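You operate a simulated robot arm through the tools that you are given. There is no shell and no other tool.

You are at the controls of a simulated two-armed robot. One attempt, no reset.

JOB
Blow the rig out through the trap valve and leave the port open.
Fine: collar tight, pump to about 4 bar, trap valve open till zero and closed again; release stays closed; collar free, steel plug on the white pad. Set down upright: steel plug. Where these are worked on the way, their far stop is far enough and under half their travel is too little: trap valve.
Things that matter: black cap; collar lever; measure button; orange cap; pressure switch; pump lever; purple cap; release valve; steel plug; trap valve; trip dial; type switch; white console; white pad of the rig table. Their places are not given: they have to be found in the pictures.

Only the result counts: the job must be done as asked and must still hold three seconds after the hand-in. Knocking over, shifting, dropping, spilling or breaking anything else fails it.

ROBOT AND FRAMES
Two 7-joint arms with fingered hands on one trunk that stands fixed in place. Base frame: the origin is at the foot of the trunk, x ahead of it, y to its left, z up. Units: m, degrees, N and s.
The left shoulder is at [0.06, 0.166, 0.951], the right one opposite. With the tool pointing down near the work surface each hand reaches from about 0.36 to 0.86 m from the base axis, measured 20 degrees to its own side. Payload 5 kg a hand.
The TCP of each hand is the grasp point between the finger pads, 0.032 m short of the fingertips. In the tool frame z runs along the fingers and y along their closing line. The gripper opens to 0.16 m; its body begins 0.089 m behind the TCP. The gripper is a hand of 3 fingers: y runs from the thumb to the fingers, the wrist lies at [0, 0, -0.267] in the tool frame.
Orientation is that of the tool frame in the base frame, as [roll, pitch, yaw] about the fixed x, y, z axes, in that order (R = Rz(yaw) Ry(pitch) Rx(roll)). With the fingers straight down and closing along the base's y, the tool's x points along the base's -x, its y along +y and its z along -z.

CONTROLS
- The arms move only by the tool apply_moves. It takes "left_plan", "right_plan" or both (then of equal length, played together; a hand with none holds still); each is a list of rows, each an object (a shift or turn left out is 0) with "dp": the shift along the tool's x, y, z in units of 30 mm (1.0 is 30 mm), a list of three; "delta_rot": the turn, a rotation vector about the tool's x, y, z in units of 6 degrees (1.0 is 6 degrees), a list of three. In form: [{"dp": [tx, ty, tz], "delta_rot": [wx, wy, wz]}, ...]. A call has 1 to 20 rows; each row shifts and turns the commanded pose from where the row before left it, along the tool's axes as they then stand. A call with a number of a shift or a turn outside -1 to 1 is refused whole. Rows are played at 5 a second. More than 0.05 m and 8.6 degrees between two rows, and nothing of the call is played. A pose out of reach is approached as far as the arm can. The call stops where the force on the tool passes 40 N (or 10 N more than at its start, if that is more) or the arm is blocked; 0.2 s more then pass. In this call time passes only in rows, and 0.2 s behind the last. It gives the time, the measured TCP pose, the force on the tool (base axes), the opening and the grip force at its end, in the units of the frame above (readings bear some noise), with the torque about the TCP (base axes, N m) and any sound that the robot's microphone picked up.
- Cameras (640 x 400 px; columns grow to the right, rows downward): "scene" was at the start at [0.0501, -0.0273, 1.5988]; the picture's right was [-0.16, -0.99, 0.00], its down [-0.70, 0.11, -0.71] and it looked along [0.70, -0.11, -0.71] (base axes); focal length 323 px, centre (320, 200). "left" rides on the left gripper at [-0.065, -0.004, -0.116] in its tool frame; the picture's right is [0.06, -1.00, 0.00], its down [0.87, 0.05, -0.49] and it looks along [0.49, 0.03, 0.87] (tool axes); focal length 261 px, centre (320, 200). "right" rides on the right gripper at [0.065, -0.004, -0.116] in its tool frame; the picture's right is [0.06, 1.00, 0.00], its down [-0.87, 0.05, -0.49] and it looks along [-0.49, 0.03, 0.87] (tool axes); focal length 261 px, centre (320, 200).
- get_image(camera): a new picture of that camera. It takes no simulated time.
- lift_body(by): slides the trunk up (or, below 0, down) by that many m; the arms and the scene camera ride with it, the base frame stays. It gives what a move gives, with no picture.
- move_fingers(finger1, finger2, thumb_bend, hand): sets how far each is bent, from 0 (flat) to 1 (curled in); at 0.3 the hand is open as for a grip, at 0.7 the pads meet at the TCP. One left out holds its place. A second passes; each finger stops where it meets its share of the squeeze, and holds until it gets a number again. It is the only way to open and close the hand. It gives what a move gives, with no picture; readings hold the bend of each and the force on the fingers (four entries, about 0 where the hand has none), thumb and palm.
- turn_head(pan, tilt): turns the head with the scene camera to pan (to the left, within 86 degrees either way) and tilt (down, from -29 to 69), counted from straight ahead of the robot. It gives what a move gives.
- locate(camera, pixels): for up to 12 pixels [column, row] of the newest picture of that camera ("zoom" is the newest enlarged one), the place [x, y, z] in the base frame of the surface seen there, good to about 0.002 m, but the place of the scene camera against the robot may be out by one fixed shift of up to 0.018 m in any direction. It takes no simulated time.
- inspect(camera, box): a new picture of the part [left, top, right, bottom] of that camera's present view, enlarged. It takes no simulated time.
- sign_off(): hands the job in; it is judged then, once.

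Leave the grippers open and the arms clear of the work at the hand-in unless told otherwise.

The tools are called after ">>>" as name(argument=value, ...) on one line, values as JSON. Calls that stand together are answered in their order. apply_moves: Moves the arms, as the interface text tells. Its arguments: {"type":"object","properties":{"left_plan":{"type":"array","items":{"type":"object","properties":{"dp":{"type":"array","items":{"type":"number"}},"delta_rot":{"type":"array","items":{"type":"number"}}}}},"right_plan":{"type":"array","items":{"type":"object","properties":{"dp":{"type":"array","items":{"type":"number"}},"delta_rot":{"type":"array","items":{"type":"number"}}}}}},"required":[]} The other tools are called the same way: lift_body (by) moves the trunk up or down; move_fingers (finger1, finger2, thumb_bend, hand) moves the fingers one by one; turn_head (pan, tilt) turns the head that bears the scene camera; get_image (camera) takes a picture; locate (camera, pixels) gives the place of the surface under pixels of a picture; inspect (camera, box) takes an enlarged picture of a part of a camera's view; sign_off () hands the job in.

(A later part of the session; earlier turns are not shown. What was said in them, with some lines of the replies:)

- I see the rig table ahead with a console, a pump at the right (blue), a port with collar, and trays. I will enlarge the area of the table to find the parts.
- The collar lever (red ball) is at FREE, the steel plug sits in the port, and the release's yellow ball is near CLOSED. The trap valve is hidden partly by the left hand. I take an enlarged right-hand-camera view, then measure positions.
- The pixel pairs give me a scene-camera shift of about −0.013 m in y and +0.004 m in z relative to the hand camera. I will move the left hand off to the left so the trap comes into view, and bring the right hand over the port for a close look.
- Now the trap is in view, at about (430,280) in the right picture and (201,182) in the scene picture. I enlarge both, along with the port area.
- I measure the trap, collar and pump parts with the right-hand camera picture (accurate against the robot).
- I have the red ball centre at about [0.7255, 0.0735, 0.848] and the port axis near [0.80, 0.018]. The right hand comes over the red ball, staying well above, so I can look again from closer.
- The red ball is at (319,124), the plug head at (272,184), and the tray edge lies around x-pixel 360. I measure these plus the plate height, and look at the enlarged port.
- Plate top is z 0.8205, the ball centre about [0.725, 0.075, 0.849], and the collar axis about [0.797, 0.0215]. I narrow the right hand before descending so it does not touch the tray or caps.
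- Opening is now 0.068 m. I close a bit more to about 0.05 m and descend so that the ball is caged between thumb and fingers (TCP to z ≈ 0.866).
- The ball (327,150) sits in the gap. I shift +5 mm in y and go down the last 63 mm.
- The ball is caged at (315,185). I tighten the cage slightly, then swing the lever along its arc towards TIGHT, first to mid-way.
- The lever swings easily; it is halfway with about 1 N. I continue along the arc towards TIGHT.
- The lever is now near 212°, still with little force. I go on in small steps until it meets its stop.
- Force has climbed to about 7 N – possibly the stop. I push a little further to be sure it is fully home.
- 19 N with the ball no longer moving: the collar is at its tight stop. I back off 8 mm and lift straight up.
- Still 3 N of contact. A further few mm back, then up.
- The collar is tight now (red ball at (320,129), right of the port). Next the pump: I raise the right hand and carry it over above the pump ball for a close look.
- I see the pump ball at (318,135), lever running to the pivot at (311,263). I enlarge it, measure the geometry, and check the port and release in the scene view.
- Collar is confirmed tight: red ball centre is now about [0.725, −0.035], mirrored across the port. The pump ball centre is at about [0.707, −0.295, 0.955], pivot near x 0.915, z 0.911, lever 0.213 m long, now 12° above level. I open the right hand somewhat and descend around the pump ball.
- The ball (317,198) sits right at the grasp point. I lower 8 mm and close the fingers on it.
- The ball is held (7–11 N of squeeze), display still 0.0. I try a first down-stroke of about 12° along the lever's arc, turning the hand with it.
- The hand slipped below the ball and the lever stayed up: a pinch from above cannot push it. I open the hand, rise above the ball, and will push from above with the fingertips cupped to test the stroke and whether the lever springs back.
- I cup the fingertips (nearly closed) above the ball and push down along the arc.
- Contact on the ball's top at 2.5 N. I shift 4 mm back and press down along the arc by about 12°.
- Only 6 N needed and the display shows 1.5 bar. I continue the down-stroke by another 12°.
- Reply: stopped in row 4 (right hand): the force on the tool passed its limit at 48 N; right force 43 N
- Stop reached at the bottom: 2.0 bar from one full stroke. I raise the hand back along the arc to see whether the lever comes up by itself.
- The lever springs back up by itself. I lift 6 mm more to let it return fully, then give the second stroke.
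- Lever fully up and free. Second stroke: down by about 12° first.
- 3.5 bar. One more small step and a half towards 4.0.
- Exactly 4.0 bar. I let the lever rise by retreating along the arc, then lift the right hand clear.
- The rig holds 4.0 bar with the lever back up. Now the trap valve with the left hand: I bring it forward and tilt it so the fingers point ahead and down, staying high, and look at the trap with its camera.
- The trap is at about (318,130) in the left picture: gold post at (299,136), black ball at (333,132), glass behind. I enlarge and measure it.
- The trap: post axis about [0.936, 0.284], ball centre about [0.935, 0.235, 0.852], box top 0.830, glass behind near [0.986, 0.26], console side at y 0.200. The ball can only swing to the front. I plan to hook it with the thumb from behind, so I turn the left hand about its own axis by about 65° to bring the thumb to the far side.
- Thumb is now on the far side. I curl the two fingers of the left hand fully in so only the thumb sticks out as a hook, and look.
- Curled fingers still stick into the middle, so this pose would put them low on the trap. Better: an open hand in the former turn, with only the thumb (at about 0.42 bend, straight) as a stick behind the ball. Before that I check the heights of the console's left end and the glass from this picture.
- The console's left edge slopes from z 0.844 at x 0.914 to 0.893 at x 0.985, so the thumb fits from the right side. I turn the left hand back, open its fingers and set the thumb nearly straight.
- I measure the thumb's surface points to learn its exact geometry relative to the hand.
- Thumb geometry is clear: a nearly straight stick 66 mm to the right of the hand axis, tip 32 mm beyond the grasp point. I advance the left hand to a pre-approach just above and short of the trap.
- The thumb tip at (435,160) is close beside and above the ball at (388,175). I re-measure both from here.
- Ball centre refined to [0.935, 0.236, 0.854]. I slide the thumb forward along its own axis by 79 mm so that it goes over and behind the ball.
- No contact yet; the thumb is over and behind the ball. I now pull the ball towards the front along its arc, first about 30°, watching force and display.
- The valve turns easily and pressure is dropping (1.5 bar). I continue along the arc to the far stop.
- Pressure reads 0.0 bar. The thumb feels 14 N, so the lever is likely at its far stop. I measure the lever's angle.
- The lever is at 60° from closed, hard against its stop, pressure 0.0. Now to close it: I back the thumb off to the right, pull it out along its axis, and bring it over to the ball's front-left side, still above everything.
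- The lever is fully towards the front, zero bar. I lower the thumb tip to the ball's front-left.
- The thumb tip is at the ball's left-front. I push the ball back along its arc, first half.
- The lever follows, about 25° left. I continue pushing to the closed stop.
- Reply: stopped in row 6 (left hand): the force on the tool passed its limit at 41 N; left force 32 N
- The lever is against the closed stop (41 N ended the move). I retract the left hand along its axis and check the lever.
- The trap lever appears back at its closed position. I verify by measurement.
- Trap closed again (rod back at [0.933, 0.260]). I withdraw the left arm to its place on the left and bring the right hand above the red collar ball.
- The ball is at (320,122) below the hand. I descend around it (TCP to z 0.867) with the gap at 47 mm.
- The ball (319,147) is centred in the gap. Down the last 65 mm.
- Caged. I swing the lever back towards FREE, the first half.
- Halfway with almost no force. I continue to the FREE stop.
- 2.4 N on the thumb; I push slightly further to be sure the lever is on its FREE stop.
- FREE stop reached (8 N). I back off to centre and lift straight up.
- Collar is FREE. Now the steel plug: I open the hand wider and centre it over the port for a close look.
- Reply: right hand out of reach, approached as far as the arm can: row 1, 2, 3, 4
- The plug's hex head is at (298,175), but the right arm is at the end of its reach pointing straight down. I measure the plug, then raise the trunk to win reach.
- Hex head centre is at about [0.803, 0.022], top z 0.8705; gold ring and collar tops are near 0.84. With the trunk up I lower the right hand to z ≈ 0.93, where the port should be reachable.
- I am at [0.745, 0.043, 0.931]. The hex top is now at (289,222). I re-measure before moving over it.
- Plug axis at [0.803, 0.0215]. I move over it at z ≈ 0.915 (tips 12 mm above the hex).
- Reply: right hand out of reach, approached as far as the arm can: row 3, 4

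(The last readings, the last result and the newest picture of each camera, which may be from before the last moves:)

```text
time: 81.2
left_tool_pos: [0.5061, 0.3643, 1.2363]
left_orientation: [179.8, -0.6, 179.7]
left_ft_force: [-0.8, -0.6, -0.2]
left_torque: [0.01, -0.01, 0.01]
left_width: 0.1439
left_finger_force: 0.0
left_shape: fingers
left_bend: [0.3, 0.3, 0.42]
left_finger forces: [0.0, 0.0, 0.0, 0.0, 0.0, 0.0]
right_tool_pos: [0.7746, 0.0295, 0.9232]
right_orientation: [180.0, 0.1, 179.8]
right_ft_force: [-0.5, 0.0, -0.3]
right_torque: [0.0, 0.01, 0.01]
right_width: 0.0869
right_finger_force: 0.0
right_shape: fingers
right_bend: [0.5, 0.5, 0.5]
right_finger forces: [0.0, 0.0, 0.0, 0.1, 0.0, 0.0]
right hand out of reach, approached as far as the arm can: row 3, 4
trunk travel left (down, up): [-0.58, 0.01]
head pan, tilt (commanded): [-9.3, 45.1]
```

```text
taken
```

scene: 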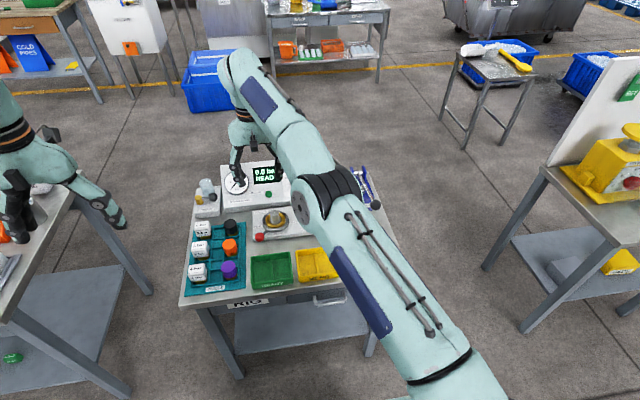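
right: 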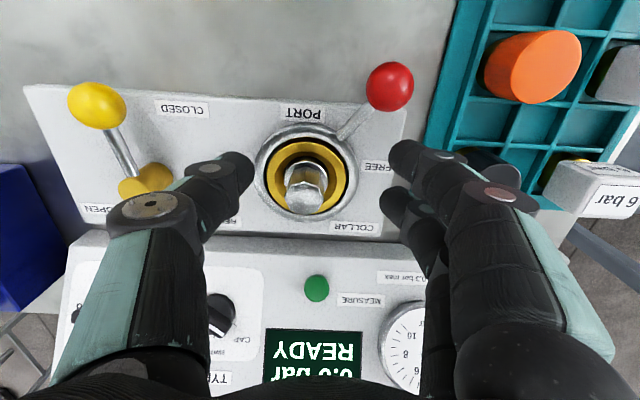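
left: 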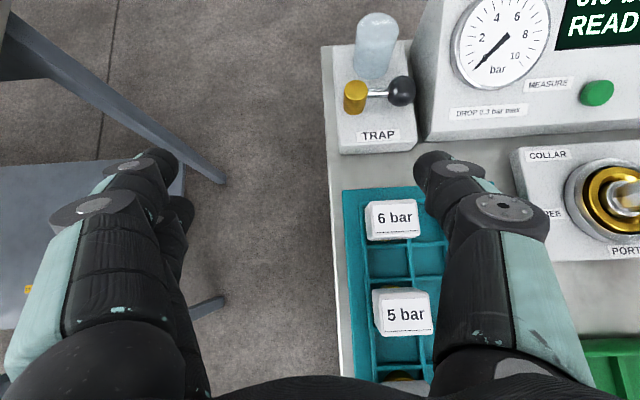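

Still out of reach pointing straight down. A forward tilt of 12° about the closing axis will do, as it leaves the grip on the hex flats unchanged. I tilt first.

>>> apply_moves(right_plan=[{"delta_rot": [0, -0.67, 0]}, {"delta_rot": [0, -0.67, 0]}, {"delta_rot": [0, -0.66, 0]}, {"dp": [0, 0, 0]}, {"dp": [0, 0, 0]}])

>>> get_image(camera="right")

```text
time: 82.4
left_tool_pos: [0.5066, 0.3636, 1.236]
left_orientation: [179.9, -0.6, 179.7]
left_ft_force: [0.5, 0.3, 0.1]
left_torque: [0.03, 0.01, -0.01]
left_width: 0.1438
left_finger_force: 0.1
left_shape: fingers
left_bend: [0.3, 0.3, 0.42]
left_finger forces: [0.0, 0.1, 0.1, 0.1, 0.0, 0.0]
right_tool_pos: [0.7744, 0.03, 0.9239]
right_orientation: [180.0, 12.0, 179.8]
right_ft_force: [-1.0, -0.4, -0.7]
right_torque: [0.01, -0.01, 0.03]
right_width: 0.087
right_finger_force: 0.0
right_shape: fingers
right_bend: [0.5, 0.5, 0.5]
right_finger forces: [0.0, 0.0, 0.0, 0.0, 0.0, 0.1]
trunk travel left (down, up): [-0.58, 0.01]
head pan, tilt (commanded): [-9.3, 45.1]
```

```text
taken
```

right: 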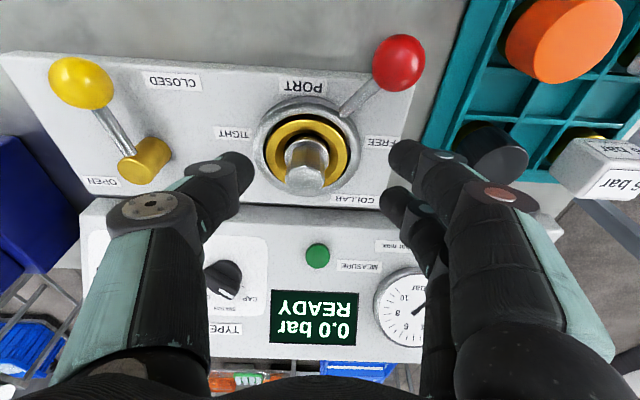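

Tilt achieved. Now I centre over the hex at [0.798, 0.0215, 0.912].

>>> apply_moves(right_plan=[{"dp": [-0.34, -0.142, 0.275]}, {"dp": [-0.34, -0.141, 0.275]}, {"dp": [0, 0, 0]}, {"dp": [0, 0, 0]}])

>>> get_image(camera="right")

```text
time: 83.4
left_tool_pos: [0.5056, 0.3634, 1.2356]
left_orientation: [180.0, -0.6, 179.7]
left_ft_force: [0.3, 0.3, 0.8]
left_torque: [-0.03, 0.0, 0.03]
left_width: 0.1439
left_finger_force: 0.1
left_shape: fingers
left_bend: [0.3, 0.3, 0.42]
left_finger forces: [0.0, 0.0, 0.0, 0.0, 0.1, 0.1]
right_tool_pos: [0.7983, 0.0209, 0.9127]
right_orientation: [179.9, 12.0, 179.8]
right_ft_force: [-0.1, 0.2, -0.1]
right_torque: [0.02, 0.03, -0.04]
right_width: 0.0868
right_finger_force: 0.0
right_shape: fingers
right_bend: [0.5, 0.5, 0.5]
right_finger forces: [0.1, 0.1, 0.0, 0.0, 0.1, 0.1]
trunk travel left (down, up): [-0.58, 0.01]
head pan, tilt (commanded): [-9.3, 45.1]
```

```text
taken
```

right: 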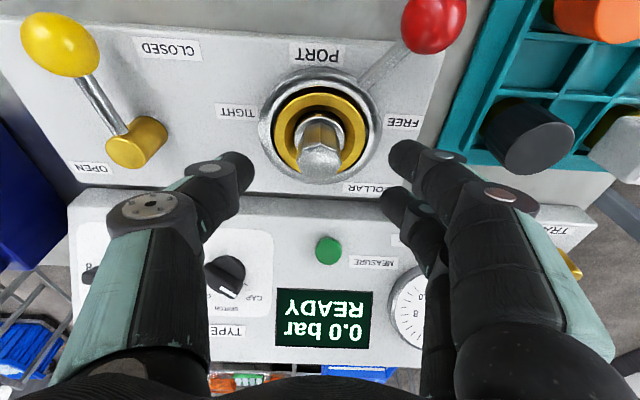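

The hex (320,155) lies between thumb and fingers. I narrow the hand to about 60 mm and lower vertically to z ≈ 0.881.

>>> move_fingers(hand="right", finger1=0.57, finger2=0.57, thumb_bend=0.57)

>>> apply_moves(right_plan=[{"dp": [0.072, 0.02, 0.337]}, {"dp": [0.072, 0, 0.337]}, {"dp": [0.072, 0, 0.337]}, {"dp": [0, 0, 0]}])

>>> get_image(camera="right")

```text
time: 84.4
left_tool_pos: [0.5065, 0.3633, 1.2362]
left_orientation: [179.8, -0.7, 179.7]
left_ft_force: [0.0, 0.1, -0.2]
left_torque: [-0.04, 0.01, -0.02]
left_width: 0.1437
left_finger_force: 0.1
left_shape: fingers
left_bend: [0.3, 0.3, 0.42]
left_finger forces: [0.0, 0.1, 0.1, 0.0, 0.0, 0.1]
right_tool_pos: [0.7989, 0.0211, 0.9116]
right_orientation: [-180.0, 12.0, 179.9]
right_ft_force: [-1.1, 0.1, -0.1]
right_torque: [-0.01, -0.02, -0.03]
right_width: 0.0639
right_finger_force: 0.0
right_shape: fingers
right_bend: [0.56, 0.56, 0.56]
right_finger forces: [0.1, 0.0, 0.0, 0.1, 0.1, 0.0]
trunk travel left (down, up): [-0.58, 0.01]
head pan, tilt (commanded): [-9.3, 45.1]
```

```text
time: 85.4
left_tool_pos: [0.5052, 0.3647, 1.2359]
left_orientation: [179.9, -0.6, 179.8]
left_ft_force: [0.7, 0.0, 0.4]
left_torque: [-0.02, 0.05, -0.01]
left_width: 0.1434
left_finger_force: 0.0
left_shape: fingers
left_bend: [0.3, 0.3, 0.42]
left_finger forces: [0.1, 0.1, 0.0, 0.0, 0.0, 0.0]
right_tool_pos: [0.7982, 0.0221, 0.881]
right_orientation: [180.0, 12.0, 179.7]
right_ft_force: [-0.3, -0.3, -1.4]
right_torque: [0.03, -0.03, -0.03]
right_width: 0.064
right_finger_force: 0.1
right_shape: fingers
right_bend: [0.56, 0.56, 0.56]
right_finger forces: [0.0, 0.0, 0.1, 0.0, 0.1, 0.0]
trunk travel left (down, up): [-0.58, 0.01]
head pan, tilt (commanded): [-9.3, 45.1]
```

```text
taken
```

right: 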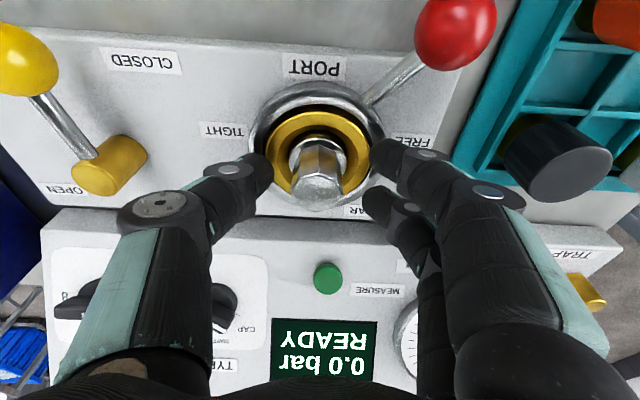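

The three tips surround the hex at mid-height with no contact. I close the hand on it.

>>> move_fingers(hand="right", finger1=0.72, finger2=0.72, thumb_bend=0.72)

>>> get_image(camera="right")

>>> inspect(camera="right", box=[240, 120, 420, 240])

```text
time: 86.4
left_tool_pos: [0.5052, 0.3638, 1.2345]
left_orientation: [179.9, -0.6, 179.7]
left_ft_force: [0.5, -0.2, -1.4]
left_torque: [0.02, 0.0, -0.01]
left_width: 0.1436
left_finger_force: 0.0
left_shape: fingers
left_bend: [0.3, 0.3, 0.42]
left_finger forces: [0.1, 0.0, 0.1, 0.1, 0.0, 0.0]
right_tool_pos: [0.7987, 0.0224, 0.8816]
right_orientation: [-180.0, 12.0, 179.9]
right_ft_force: [-0.2, -1.5, -0.6]
right_torque: [-0.05, -0.02, -0.01]
right_width: 0.0284
right_finger_force: 15.0
right_shape: fingers
right_bend: [0.69, 0.68, 0.67]
right_finger forces: [6.3, 7.8, 0.0, 0.0, 15.3, 0.0]
trunk travel left (down, up): [-0.58, 0.01]
head pan, tilt (commanded): [-9.3, 45.1]
```

```text
taken
```

right: 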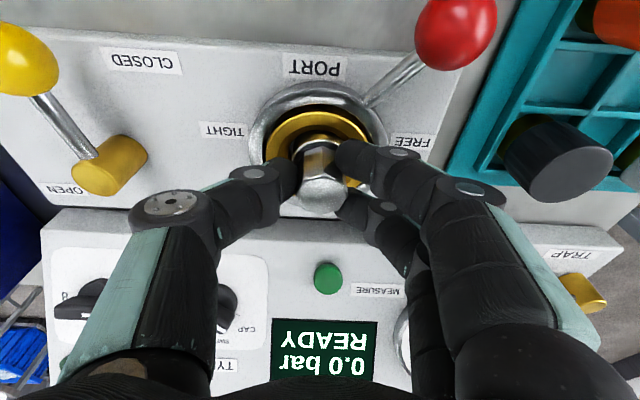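

```text
3.33 times, centred on (330, 180) of right
```

zoom: 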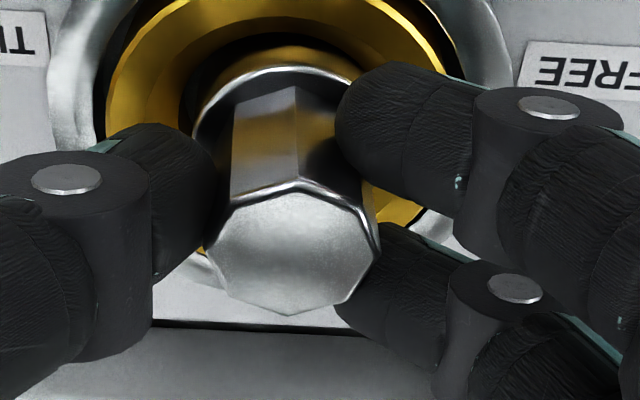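

A balanced grip (14 N against 15 N). I lift straight up, first 20 mm.

>>> apply_moves(right_plan=[{"dp": [-0.035, 0, -0.163]}, {"dp": [-0.035, 0, -0.163]}, {"dp": [-0.035, 0, -0.163]}, {"dp": [-0.035, 0, -0.163]}, {"dp": [0, 0, 0]}])

>>> get_image(camera="right")

```text
time: 87.6
left_tool_pos: [0.5066, 0.3645, 1.2361]
left_orientation: [179.8, -0.6, 179.7]
left_ft_force: [-0.1, -0.4, 1.0]
left_torque: [0.0, 0.0, -0.01]
left_width: 0.1435
left_finger_force: 0.2
left_shape: fingers
left_bend: [0.3, 0.3, 0.42]
left_finger forces: [0.0, 0.0, 0.0, 0.0, 0.0, 0.0]
right_tool_pos: [0.7971, 0.0222, 0.9008]
right_orientation: [-180.0, 12.0, 179.8]
right_ft_force: [0.3, -0.8, -0.5]
right_torque: [-0.01, -0.01, -0.03]
right_width: 0.0283
right_finger_force: 15.1
right_shape: fingers
right_bend: [0.69, 0.68, 0.67]
right_finger forces: [6.6, 8.2, 0.1, 0.1, 14.9, 0.1]
trunk travel left (down, up): [-0.58, 0.01]
head pan, tilt (commanded): [-9.3, 45.1]
```

```text
taken
```

right: 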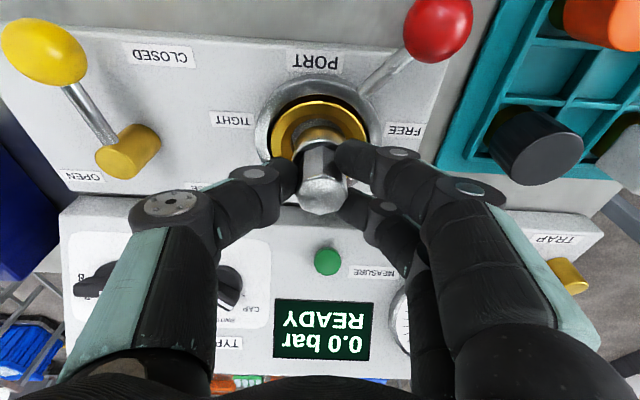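

The plug comes up easily. I continue up another 50 mm and look at its full shape.

>>> apply_moves(right_plan=[{"dp": [-0.058, 0, -0.272]}, {"dp": [-0.058, 0, -0.272]}, {"dp": [-0.058, 0, -0.272]}, {"dp": [-0.058, 0, -0.272]}, {"dp": [-0.058, 0, -0.272]}, {"dp": [-0.058, 0, -0.272]}, {"dp": [0, 0, 0]}])

>>> get_image(camera="right")

>>> get_image(camera="scene")

>>> inspect(camera="scene", box=[200, 150, 340, 260])

```text
time: 89.2
left_tool_pos: [0.5062, 0.3634, 1.2355]
left_orientation: [179.9, -0.6, 179.7]
left_ft_force: [-0.4, 0.1, 0.1]
left_torque: [0.0, -0.02, -0.02]
left_width: 0.1437
left_finger_force: 0.0
left_shape: fingers
left_bend: [0.3, 0.3, 0.42]
left_finger forces: [0.1, 0.1, 0.1, 0.0, 0.0, 0.1]
right_tool_pos: [0.7987, 0.0211, 0.9503]
right_orientation: [179.9, 12.0, 179.8]
right_ft_force: [-0.4, -0.7, -1.5]
right_torque: [0.0, -0.01, 0.02]
right_width: 0.0283
right_finger_force: 14.8
right_shape: fingers
right_bend: [0.69, 0.68, 0.67]
right_finger forces: [6.6, 8.2, 0.0, 0.1, 15.0, 0.0]
trunk travel left (down, up): [-0.58, 0.01]
head pan, tilt (commanded): [-9.3, 45.1]
```

```text
taken
```

right: 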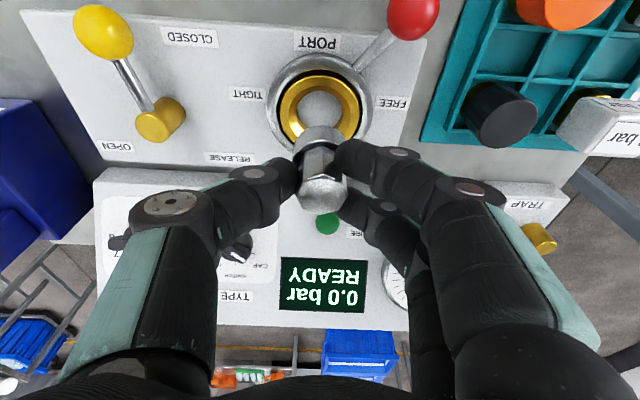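

```text
taken
```

scene: 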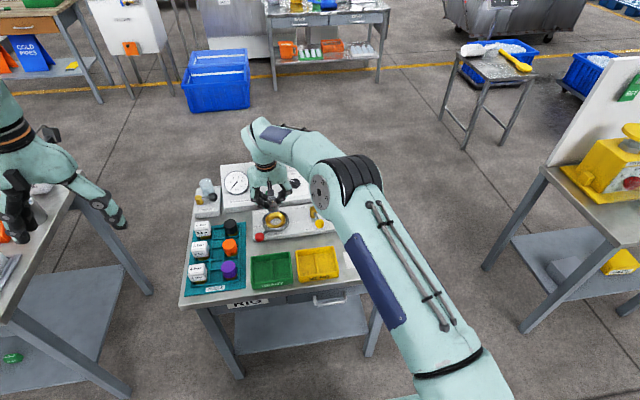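

```text
3.64 times, centred on (270, 205) of scene
```

zoom: 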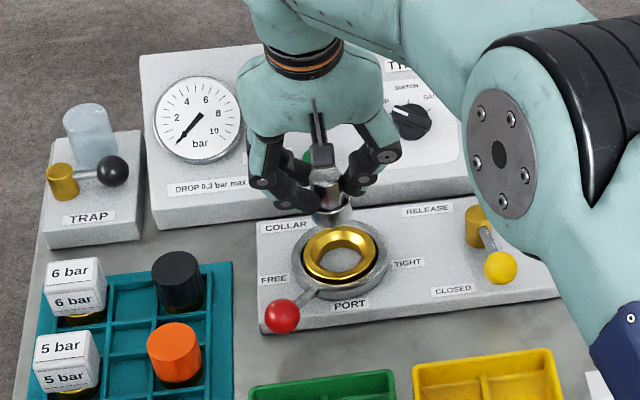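

The plug is out and the port is open. I measure the plug's underside and the port floor to know how far below the grip its bottom is, and the white pad's place.

>>> inspect(camera="right", box=[250, 40, 400, 220])

>>> locate(camera="right", pixels=[[320, 105], [320, 95], [320, 115], [321, 128], [321, 132], [321, 140], [303, 140], [340, 140], [318, 150], [320, 180], [320, 200], [298, 110]])

```text
2.22 times, centred on (325, 130) of right
```

zoom: 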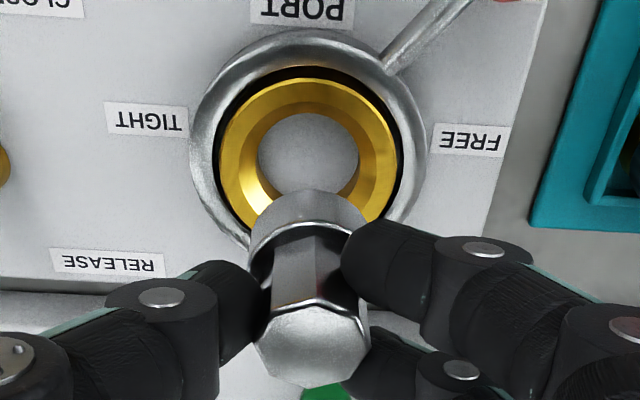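

```text
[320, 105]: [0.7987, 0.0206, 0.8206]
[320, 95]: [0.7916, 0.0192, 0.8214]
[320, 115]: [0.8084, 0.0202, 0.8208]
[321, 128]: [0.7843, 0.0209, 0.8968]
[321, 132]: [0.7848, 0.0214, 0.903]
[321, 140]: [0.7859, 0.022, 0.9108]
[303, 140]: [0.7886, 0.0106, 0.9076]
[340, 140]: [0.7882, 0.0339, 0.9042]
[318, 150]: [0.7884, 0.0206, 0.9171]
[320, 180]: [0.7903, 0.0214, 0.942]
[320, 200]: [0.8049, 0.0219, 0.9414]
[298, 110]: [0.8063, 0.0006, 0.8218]
```

The port floor is at 0.8206, so the plug's bottom is 61 mm below the grasp point and the plug is 50 mm tall and upright. I carry it back and up, then across to above the white pad, keeping the tilt.

>>> apply_moves(right_plan=[{"dp": [0.5, -0.08, -0.5]}, {"dp": [0.68, -0.11, -0.54]}, {"dp": [0.68, -0.11, -0.54]}, {"dp": [0.68, -0.11, -0.54]}, {"dp": [0.68, -0.11, -0.54]}, {"dp": [0.68, -0.11, -0.54]}, {"dp": [0.2, -0.5, 0]}, {"dp": [0.127, -0.8, -0.027]}, {"dp": [0.127, -0.8, -0.027]}, {"dp": [0.127, -0.8, -0.027]}, {"dp": [0.127, -0.8, -0.027]}, {"dp": [0.127, -0.8, -0.027]}, {"dp": [0.127, -0.8, -0.027]}, {"dp": [0.127, -0.8, -0.027]}, {"dp": [0.127, -0.8, -0.027]}, {"dp": [0.05, -0.4, 0]}, {"dp": [0, 0, 0]}])

>>> get_image(camera="right")

>>> get_image(camera="scene")

```text
time: 92.8
left_tool_pos: [0.5063, 0.3644, 1.2366]
left_orientation: [179.9, -0.5, 179.6]
left_ft_force: [1.0, 0.4, 0.1]
left_torque: [0.01, 0.03, 0.0]
left_width: 0.1437
left_finger_force: 0.0
left_shape: fingers
left_bend: [0.3, 0.3, 0.42]
left_finger forces: [0.0, 0.0, 0.0, 0.0, 0.0, 0.1]
right_tool_pos: [0.6232, -0.2141, 1.0191]
right_orientation: [179.9, 11.9, 179.8]
right_ft_force: [0.2, -0.1, -0.9]
right_torque: [0.0, 0.02, -0.02]
right_width: 0.0282
right_finger_force: 15.1
right_shape: fingers
right_bend: [0.69, 0.68, 0.67]
right_finger forces: [6.6, 8.3, 0.0, 0.1, 14.8, 0.0]
trunk travel left (down, up): [-0.58, 0.01]
head pan, tilt (commanded): [-9.3, 45.1]
```

```text
taken
```

right: 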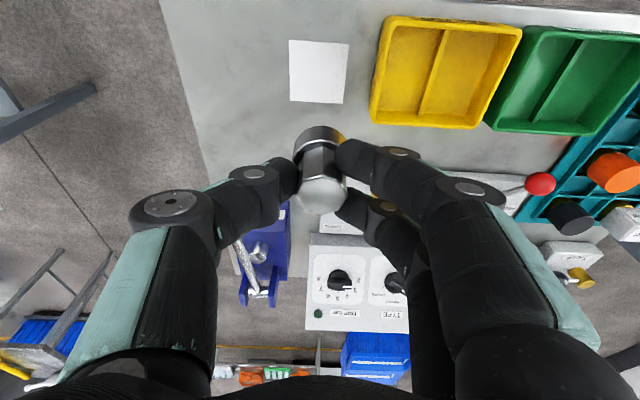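

```text
taken
```

scene: 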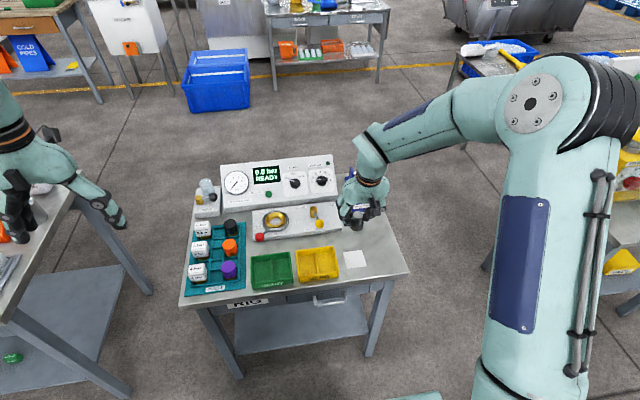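

The plug is held and the white pad is visible at (319,72). I measure its corners and the plug's bottom.

>>> locate(camera="right", pixels=[[291, 42], [346, 46], [342, 101], [292, 98], [319, 72], [318, 130], [318, 135], [303, 145], [340, 145], [322, 190], [320, 200], [322, 205]])

>>> inspect(camera="right", box=[250, 20, 400, 230])

```text
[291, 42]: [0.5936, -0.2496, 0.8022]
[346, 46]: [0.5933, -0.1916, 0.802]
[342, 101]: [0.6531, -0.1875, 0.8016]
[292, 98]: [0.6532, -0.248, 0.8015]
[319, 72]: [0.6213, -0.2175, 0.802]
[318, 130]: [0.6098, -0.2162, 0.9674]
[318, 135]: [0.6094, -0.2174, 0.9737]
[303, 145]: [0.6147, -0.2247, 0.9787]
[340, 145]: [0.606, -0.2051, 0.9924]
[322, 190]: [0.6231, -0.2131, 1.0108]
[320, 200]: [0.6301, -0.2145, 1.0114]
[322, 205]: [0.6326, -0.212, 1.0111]
```

```text
1.90 times, centred on (325, 125) of right
```

zoom: 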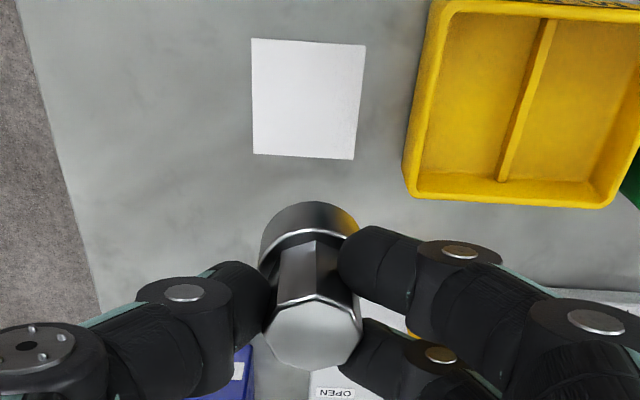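

Pad spans x 0.592–0.655, y −0.250 to −0.188, z 0.802. I also measure the yellow tray's rim, to be careful when opening the fingers there.

>>> locate(camera="right", pixels=[[384, 20], [376, 70], [371, 110], [373, 118], [400, 122], [380, 60]])

>>> apply_moves(right_plan=[{"dp": [0.165, -0.0215, 0.671]}, {"dp": [0.165, -0.0215, 0.671]}, {"dp": [0.165, -0.0215, 0.671]}, {"dp": [0.165, -0.0215, 0.671]}, {"dp": [0.165, -0.0215, 0.671]}, {"dp": [0.165, -0.0215, 0.671]}, {"dp": [0, 0, 0]}])

>>> get_image(camera="right")

```text
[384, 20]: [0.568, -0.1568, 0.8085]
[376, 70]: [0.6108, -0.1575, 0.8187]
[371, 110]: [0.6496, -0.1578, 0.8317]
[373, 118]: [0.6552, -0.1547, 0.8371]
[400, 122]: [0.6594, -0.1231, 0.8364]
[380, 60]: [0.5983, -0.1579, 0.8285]
```

```text
time: 94.4
left_tool_pos: [0.5061, 0.3638, 1.2355]
left_orientation: [179.9, -0.6, 179.7]
left_ft_force: [-0.5, 0.1, -0.3]
left_torque: [-0.03, 0.0, -0.02]
left_width: 0.1437
left_finger_force: 0.1
left_shape: fingers
left_bend: [0.3, 0.3, 0.42]
left_finger forces: [0.1, 0.1, 0.0, 0.0, 0.0, 0.1]
right_tool_pos: [0.6183, -0.2204, 0.8939]
right_orientation: [-179.9, 12.0, 179.7]
right_ft_force: [-0.7, 0.5, -0.9]
right_torque: [0.0, -0.01, -0.03]
right_width: 0.0282
right_finger_force: 14.3
right_shape: fingers
right_bend: [0.69, 0.68, 0.67]
right_finger forces: [6.5, 8.4, 0.0, 0.0, 14.7, 0.1]
trunk travel left (down, up): [-0.58, 0.01]
head pan, tilt (commanded): [-9.3, 45.1]
```

```text
taken
```

right: 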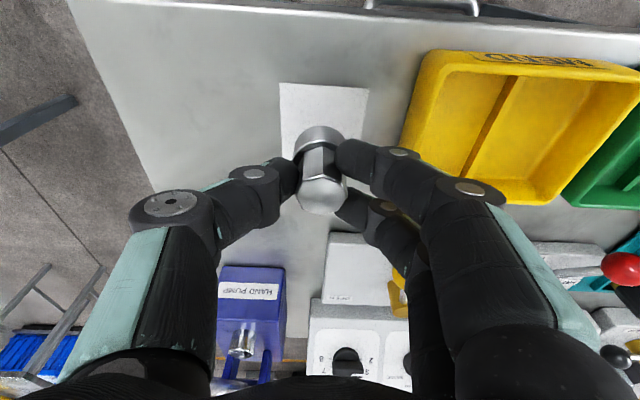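

The plug hangs over the pad centre. I lower 27 mm, then go in 1.5 mm steps until it touches.

>>> apply_moves(right_plan=[{"dp": [0.062, 0, 0.293]}, {"dp": [0.062, 0, 0.293]}, {"dp": [0.062, 0, 0.293]}, {"dp": [0, 0, 0]}])

>>> inspect(camera="right", box=[240, 80, 400, 230])

```text
time: 95.4
left_tool_pos: [0.5059, 0.364, 1.2365]
left_orientation: [179.9, -0.7, 179.7]
left_ft_force: [0.2, 0.4, -0.2]
left_torque: [-0.02, 0.03, -0.01]
left_width: 0.1439
left_finger_force: 0.0
left_shape: fingers
left_bend: [0.3, 0.3, 0.42]
left_finger forces: [0.0, 0.1, 0.0, 0.1, 0.0, 0.0]
right_tool_pos: [0.6207, -0.219, 0.8675]
right_orientation: [-180.0, 12.0, 179.8]
right_ft_force: [1.1, 0.2, -0.7]
right_torque: [-0.01, -0.01, 0.02]
right_width: 0.0282
right_finger_force: 15.0
right_shape: fingers
right_bend: [0.69, 0.68, 0.67]
right_finger forces: [6.5, 8.4, 0.1, 0.0, 14.7, 0.1]
trunk travel left (down, up): [-0.58, 0.01]
head pan, tilt (commanded): [-9.3, 45.1]
```

```text
2.67 times, centred on (320, 155) of right
```

zoom: 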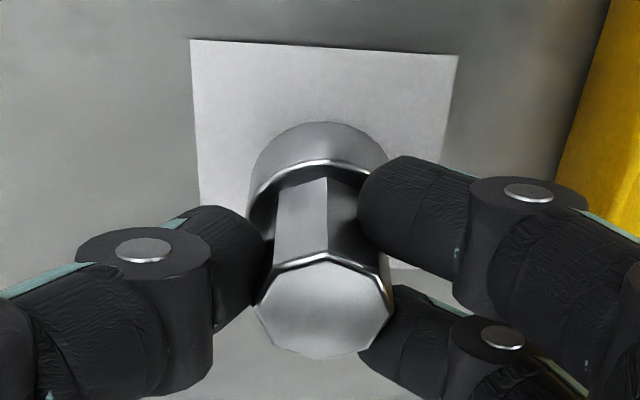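

Nearly down (about 5 mm left). Fine steps now.

>>> apply_moves(right_plan=[{"dp": [0.0104, 0, 0.049]}, {"dp": [0.0104, 0, 0.049]}, {"dp": [0.0104, 0, 0.049]}, {"dp": [0, 0, 0]}])

```text
time: 96.4
left_tool_pos: [0.5059, 0.3646, 1.2367]
left_orientation: [179.8, -0.6, 179.6]
left_ft_force: [0.7, -0.9, 0.2]
left_torque: [0.02, 0.02, 0.01]
left_width: 0.1437
left_finger_force: 0.1
left_shape: fingers
left_bend: [0.3, 0.3, 0.42]
left_finger forces: [0.0, 0.0, 0.0, 0.0, 0.0, 0.0]
right_tool_pos: [0.62, -0.2194, 0.8629]
right_orientation: [179.9, 12.0, 179.8]
right_ft_force: [-0.1, -0.5, -1.1]
right_torque: [0.02, 0.01, -0.01]
right_width: 0.0283
right_finger_force: 14.6
right_shape: fingers
right_bend: [0.69, 0.68, 0.67]
right_finger forces: [6.5, 8.5, 0.0, 0.1, 14.7, 0.0]
trunk travel left (down, up): [-0.58, 0.01]
head pan, tilt (commanded): [-9.3, 45.1]
```

No contact yet at 0.863. I continue with 1 mm steps.

>>> apply_moves(right_plan=[{"dp": [0.007, 0, 0.033]}, {"dp": [0.007, 0, 0.033]}, {"dp": [0, 0, 0]}])

>>> inspect(camera="scene", box=[310, 200, 400, 280])

```text
time: 97.2
left_tool_pos: [0.5059, 0.3648, 1.2363]
left_orientation: [179.9, -0.5, 179.8]
left_ft_force: [0.4, 0.8, -0.1]
left_torque: [0.01, 0.0, -0.04]
left_width: 0.1439
left_finger_force: 0.0
left_shape: fingers
left_bend: [0.3, 0.3, 0.42]
left_finger forces: [0.0, 0.1, 0.0, 0.0, 0.0, 0.0]
right_tool_pos: [0.6203, -0.2192, 0.8609]
right_orientation: [-179.9, 11.9, 179.7]
right_ft_force: [-0.4, -0.8, -1.5]
right_torque: [0.0, -0.01, 0.0]
right_width: 0.0284
right_finger_force: 14.3
right_shape: fingers
right_bend: [0.69, 0.68, 0.67]
right_finger forces: [6.5, 8.5, 0.1, 0.0, 14.7, 0.0]
trunk travel left (down, up): [-0.58, 0.01]
head pan, tilt (commanded): [-9.3, 45.1]
```

```text
5.00 times, centred on (355, 240) of scene
```

zoom: 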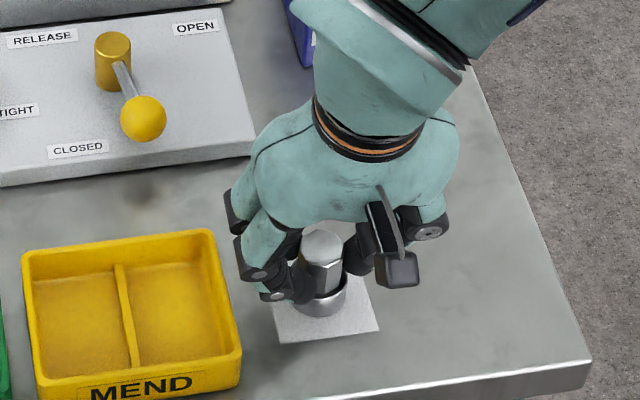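

Very close to the pad, no contact force yet. Three more 1 mm steps.

>>> apply_moves(right_plan=[{"dp": [0.007, 0, 0.033]}, {"dp": [0.007, 0, 0.033]}, {"dp": [0, 0, 0]}])

```text
time: 98.0
left_tool_pos: [0.5058, 0.3638, 1.2356]
left_orientation: [179.9, -0.6, 179.6]
left_ft_force: [-0.6, -0.2, -0.5]
left_torque: [0.03, 0.0, 0.05]
left_width: 0.1434
left_finger_force: 0.0
left_shape: fingers
left_bend: [0.3, 0.3, 0.42]
left_finger forces: [0.0, 0.0, 0.0, 0.1, 0.0, 0.1]
right_tool_pos: [0.6196, -0.2197, 0.8596]
right_orientation: [179.9, 12.0, 179.9]
right_ft_force: [-1.2, -1.2, -1.5]
right_torque: [0.0, -0.03, 0.03]
right_width: 0.0281
right_finger_force: 14.3
right_shape: fingers
right_bend: [0.69, 0.68, 0.67]
right_finger forces: [6.6, 8.3, 0.1, 0.0, 14.7, 0.1]
trunk travel left (down, up): [-0.58, 0.01]
head pan, tilt (commanded): [-9.3, 45.1]
```

>>> inspect(camera="right", box=[260, 90, 380, 220])

>>> locate(camera="zoom", pixels=[[310, 330], [310, 350], [310, 110], [310, 130], [260, 150], [310, 60], [350, 330], [280, 330]])

```text
3.08 times, centred on (320, 155) of right
```

zoom: 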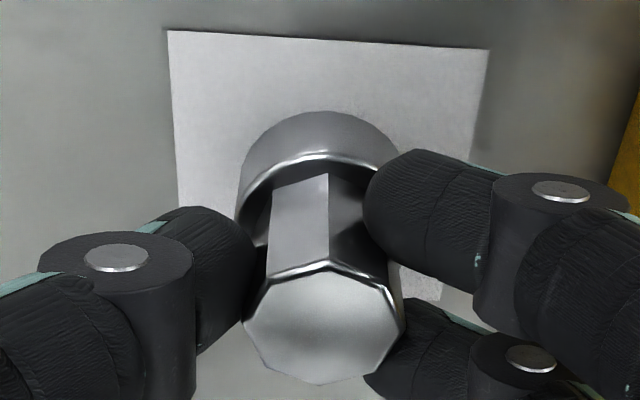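

```text
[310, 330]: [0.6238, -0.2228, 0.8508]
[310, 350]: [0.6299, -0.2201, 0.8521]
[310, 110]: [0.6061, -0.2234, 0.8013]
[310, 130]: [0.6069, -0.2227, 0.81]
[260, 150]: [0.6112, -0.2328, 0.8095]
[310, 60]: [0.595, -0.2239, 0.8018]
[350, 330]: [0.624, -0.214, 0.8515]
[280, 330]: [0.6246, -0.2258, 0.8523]
```

The plug top reads 0.8515, so the bottom is right at the pad surface. One more gentle 1 mm step or two to feel the touch.

>>> apply_moves(right_plan=[{"dp": [0.007, 0, 0.033]}, {"dp": [0, 0, 0]}, {"dp": [0, 0, 0]}])

```text
time: 98.8
left_tool_pos: [0.5055, 0.3641, 1.2361]
left_orientation: [179.8, -0.6, 179.6]
left_ft_force: [-0.3, 0.6, 0.0]
left_torque: [0.01, 0.01, 0.02]
left_width: 0.1437
left_finger_force: 0.0
left_shape: fingers
left_bend: [0.3, 0.3, 0.42]
left_finger forces: [0.1, 0.0, 0.0, 0.1, 0.0, 0.0]
right_tool_pos: [0.6215, -0.2189, 0.8588]
right_orientation: [-179.9, 12.0, 179.8]
right_ft_force: [0.5, -0.1, 2.4]
right_torque: [0.0, 0.01, 0.0]
right_width: 0.0277
right_finger_force: 15.9
right_shape: fingers
right_bend: [0.7, 0.69, 0.67]
right_finger forces: [7.3, 8.6, 0.1, 0.0, 15.5, 0.1]
trunk travel left (down, up): [-0.58, 0.01]
head pan, tilt (commanded): [-9.3, 45.1]
```

Contact felt (+2.4 N). The plug stands on the pad. I open the fingers gently in small stages.

>>> move_fingers(hand="right", finger1=0.665, finger2=0.655, thumb_bend=0.645)

>>> inspect(camera="right", box=[260, 90, 380, 220])

```text
time: 99.8
left_tool_pos: [0.5057, 0.3637, 1.2354]
left_orientation: [179.9, -0.6, 179.7]
left_ft_force: [0.2, 0.5, 0.2]
left_torque: [-0.01, 0.0, 0.04]
left_width: 0.1439
left_finger_force: 0.1
left_shape: fingers
left_bend: [0.3, 0.3, 0.42]
left_finger forces: [0.1, 0.1, 0.0, 0.0, 0.0, 0.0]
right_tool_pos: [0.6218, -0.2207, 0.8581]
right_orientation: [-180.0, 12.0, 179.7]
right_ft_force: [-0.6, -0.2, 2.3]
right_torque: [0.0, -0.03, -0.02]
right_width: 0.0312
right_finger_force: 0.8
right_shape: fingers
right_bend: [0.66, 0.65, 0.64]
right_finger forces: [1.0, 0.6, 0.1, 0.1, 1.6, 0.1]
trunk travel left (down, up): [-0.58, 0.01]
head pan, tilt (commanded): [-9.3, 45.1]
```

```text
3.08 times, centred on (320, 155) of right
```

zoom: 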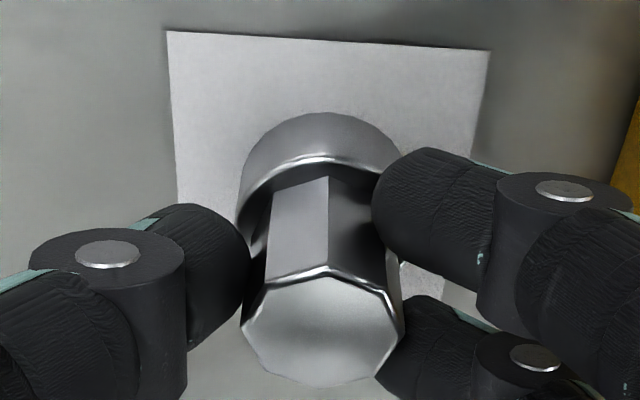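

The squeeze is nearly gone (about 1 N) and the plug still stands. I open a little further.

>>> move_fingers(hand="right", finger1=0.62, finger2=0.615, thumb_bend=0.58)

>>> inspect(camera="right", box=[240, 80, 400, 230])

>>> inspect(camera="scene", box=[310, 200, 400, 280])

```text
time: 100.8
left_tool_pos: [0.506, 0.3642, 1.2353]
left_orientation: [179.8, -0.6, 179.7]
left_ft_force: [0.1, -0.1, -0.3]
left_torque: [0.01, 0.01, 0.0]
left_width: 0.1436
left_finger_force: 0.1
left_shape: fingers
left_bend: [0.3, 0.3, 0.42]
left_finger forces: [0.0, 0.1, 0.1, 0.1, 0.0, 0.0]
right_tool_pos: [0.6205, -0.2204, 0.8581]
right_orientation: [-179.9, 11.9, 179.8]
right_ft_force: [0.0, 0.4, -0.5]
right_torque: [0.0, -0.02, 0.05]
right_width: 0.0486
right_finger_force: 0.0
right_shape: fingers
right_bend: [0.62, 0.61, 0.57]
right_finger forces: [0.1, 0.1, 0.0, 0.1, 0.1, 0.0]
trunk travel left (down, up): [-0.58, 0.01]
head pan, tilt (commanded): [-9.3, 45.1]
```

```text
2.67 times, centred on (320, 155) of right
```

zoom: 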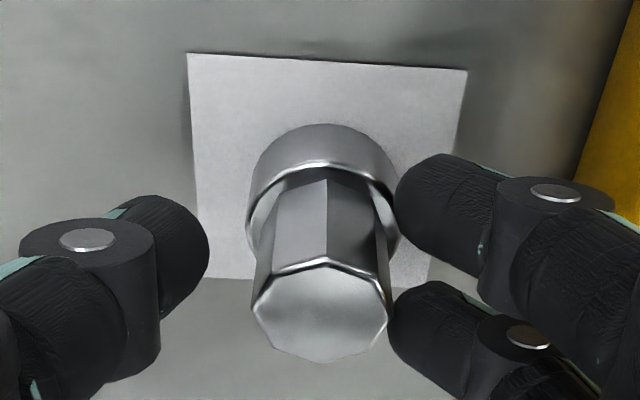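

```text
5.00 times, centred on (355, 240) of scene
```

zoom: 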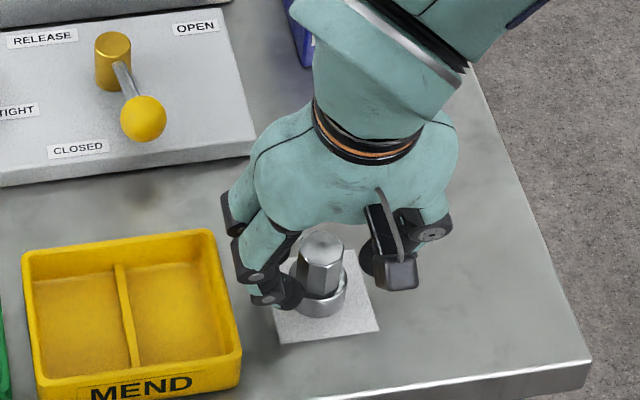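

Fingers are free and the plug stands alone. I centre the gap by 4 mm and rise vertically.

>>> apply_moves(right_plan=[{"dp": [0, 0.13, 0]}, {"dp": [-0.035, 0, -0.163]}, {"dp": [-0.069, 0, -0.326]}, {"dp": [-0.069, 0, -0.326]}, {"dp": [-0.139, 0, -0.652]}, {"dp": [-0.139, 0, -0.652]}, {"dp": [-0.139, 0, -0.652]}, {"dp": [-0.139, 0, -0.652]}, {"dp": [-0.139, 0, -0.652]}, {"dp": [-0.139, 0, -0.652]}, {"dp": [0, 0, 0]}])

>>> get_image(camera="right")

```text
time: 103.2
left_tool_pos: [0.5058, 0.3636, 1.2356]
left_orientation: [179.9, -0.7, 179.7]
left_ft_force: [0.0, -0.3, -0.2]
left_torque: [0.02, 0.01, 0.01]
left_width: 0.1434
left_finger_force: 0.0
left_shape: fingers
left_bend: [0.3, 0.3, 0.42]
left_finger forces: [0.0, 0.0, 0.0, 0.0, 0.0, 0.1]
right_tool_pos: [0.6204, -0.2137, 1.0041]
right_orientation: [-179.9, 11.9, 179.8]
right_ft_force: [0.7, 0.2, 0.2]
right_torque: [0.01, 0.04, 0.0]
right_width: 0.0489
right_finger_force: 0.0
right_shape: fingers
right_bend: [0.62, 0.61, 0.57]
right_finger forces: [0.0, 0.1, 0.1, 0.0, 0.1, 0.0]
trunk travel left (down, up): [-0.58, 0.01]
head pan, tilt (commanded): [-9.3, 45.1]
```

```text
taken
```

right: 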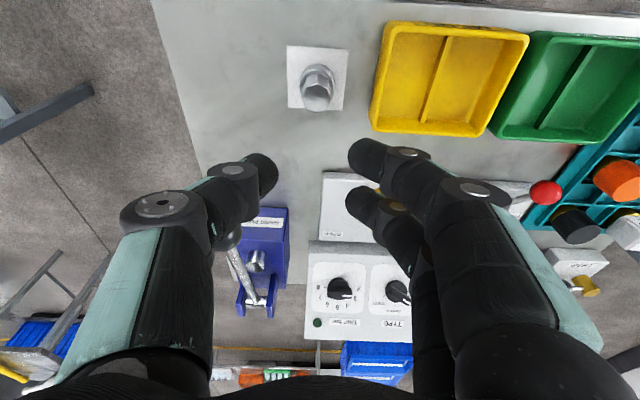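

The plug stands upright on the white pad. I withdraw the right arm up and back, undo the tilt, and open both hands.

>>> apply_moves(right_plan=[{"dp": [0, 0, -0.9]}, {"dp": [0.19, -0.2, -0.893]}, {"dp": [0.19, -0.29, -0.893]}, {"dp": [0.19, -0.29, -0.893]}, {"dp": [0.19, -0.29, -0.893]}, {"dp": [0.19, -0.29, -0.893]}, {"dp": [0.19, -0.29, -0.893]}, {"dp": [0.3, -0.29, -0.5], "delta_rot": [0, 0.67, 0]}, {"dp": [0.3, -0.29, 0], "delta_rot": [0, 0.67, 0]}, {"dp": [0.3, -0.29, 0], "delta_rot": [0, 0.66, 0]}, {"dp": [0, 0, 0]}])

>>> move_fingers(hand="right", finger1=0.3, finger2=0.3, thumb_bend=0.3)

>>> move_fingers(hand="left", finger1=0.3, finger2=0.3, thumb_bend=0.3)

>>> get_image(camera="scene")

>>> get_image(camera="right")

```text
time: 105.6
left_tool_pos: [0.5045, 0.3637, 1.2358]
left_orientation: [179.9, -0.6, 179.7]
left_ft_force: [0.6, -0.1, -0.7]
left_torque: [-0.05, -0.01, -0.02]
left_width: 0.1439
left_finger_force: 0.0
left_shape: fingers
left_bend: [0.3, 0.3, 0.42]
left_finger forces: [0.1, 0.0, 0.0, 0.0, 0.0, 0.0]
right_tool_pos: [0.517, -0.2903, 1.1936]
right_orientation: [180.0, -0.1, 179.8]
right_ft_force: [0.8, 0.0, 0.3]
right_torque: [0.0, -0.02, -0.02]
right_width: 0.0488
right_finger_force: 0.0
right_shape: fingers
right_bend: [0.62, 0.61, 0.57]
right_finger forces: [0.1, 0.0, 0.0, 0.0, 0.0, 0.0]
trunk travel left (down, up): [-0.58, 0.01]
head pan, tilt (commanded): [-9.3, 45.1]
```

```text
time: 106.6
left_tool_pos: [0.5055, 0.3642, 1.2358]
left_orientation: [179.8, -0.6, 179.7]
left_ft_force: [0.4, -0.8, 0.5]
left_torque: [-0.02, 0.03, 0.0]
left_width: 0.1436
left_finger_force: 0.0
left_shape: fingers
left_bend: [0.3, 0.3, 0.42]
left_finger forces: [0.0, 0.0, 0.0, 0.1, 0.0, 0.1]
right_tool_pos: [0.5184, -0.2903, 1.193]
right_orientation: [180.0, 0.0, 179.9]
right_ft_force: [0.4, -0.3, -0.2]
right_torque: [-0.06, 0.0, 0.01]
right_width: 0.1677
right_finger_force: 0.0
right_shape: fingers
right_bend: [0.3, 0.3, 0.3]
right_finger forces: [0.0, 0.1, 0.0, 0.0, 0.1, 0.1]
trunk travel left (down, up): [-0.58, 0.01]
head pan, tilt (commanded): [-9.3, 45.1]
```

```text
time: 107.6
left_tool_pos: [0.5066, 0.3637, 1.2359]
left_orientation: [179.8, -0.6, 179.7]
left_ft_force: [0.6, -0.5, 0.2]
left_torque: [0.0, 0.0, -0.02]
left_width: 0.1677
left_finger_force: 0.2
left_shape: fingers
left_bend: [0.3, 0.3, 0.3]
left_finger forces: [0.0, 0.0, 0.0, 0.1, 0.0, 0.1]
right_tool_pos: [0.5177, -0.2907, 1.1935]
right_orientation: [180.0, 0.0, 179.9]
right_ft_force: [-0.6, 0.1, 0.0]
right_torque: [-0.01, 0.01, 0.01]
right_width: 0.1675
right_finger_force: 0.1
right_shape: fingers
right_bend: [0.3, 0.3, 0.3]
right_finger forces: [0.1, 0.0, 0.0, 0.0, 0.0, 0.0]
trunk travel left (down, up): [-0.58, 0.01]
head pan, tilt (commanded): [-9.3, 45.1]
```

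```text
taken
```

scene: 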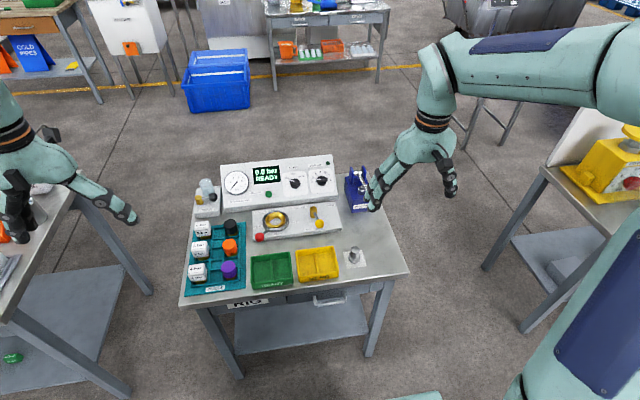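

```text
taken
```

right: 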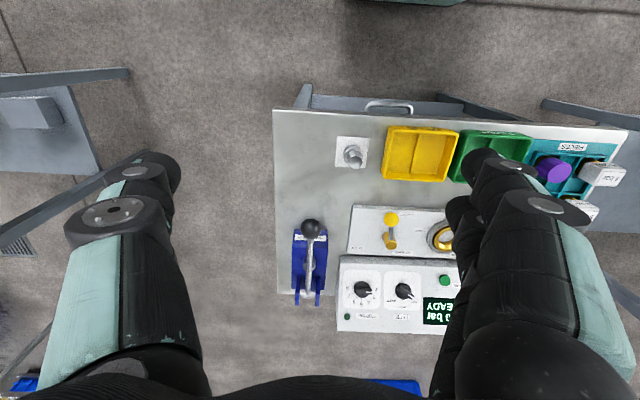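

I check all parts in enlarged views before handing in.

>>> inspect(camera="scene", box=[180, 145, 420, 295])

>>> inspect(camera="scene", box=[310, 220, 410, 290])

>>> inspect(camera="scene", box=[180, 160, 300, 250])

```text
2.67 times, centred on (300, 220) of scene
```

zoom: 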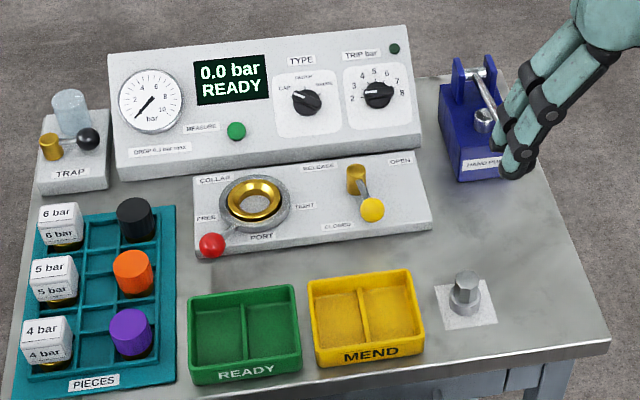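

```text
5.71 times, centred on (360, 255) of scene
```

zoom: 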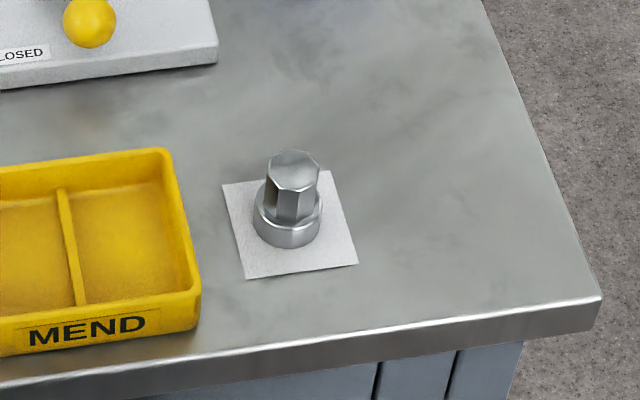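

```text
4.44 times, centred on (240, 205) of scene
```

zoom: 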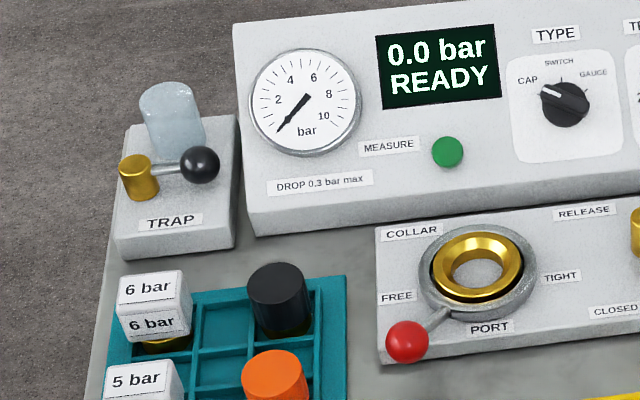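

Everything checks: display 0.0 bar, trap lever closed, release on CLOSED, collar at FREE, port empty and open, steel plug upright on the white pad, trays and dials untouched, both hands open and clear. I hand in.

>>> sign_off()

```text
The job is handed in.
```

I blew the rig out through the trap valve, left the port open and handed the job in. I haven't seen the verdict.

- **Collar:** I swung it to its TIGHT stop before pumping, and back to its FREE stop at the end.
- **Pump:** Two strokes brought the display to 4.0 bar, and it held there.
- **Trap valve:** I opened it to its far stop (about 60°), and the display fell to 0.0 bar. I then closed it against its stop, and it measured back at its starting position. The closing push peaked at 41 N, but I saw nothing shifted or damaged afterwards.
- **Release valve:** I didn't touch it, and it still points at CLOSED.
- **Steel plug:** It stands upright near the middle of the white pad.

In the last picture the display read 0.0 bar, and the caps, trays and dials looked undisturbed. Both hands are open and clear of the rig. I raised the trunk 0.08 m to reach the port and left it there.
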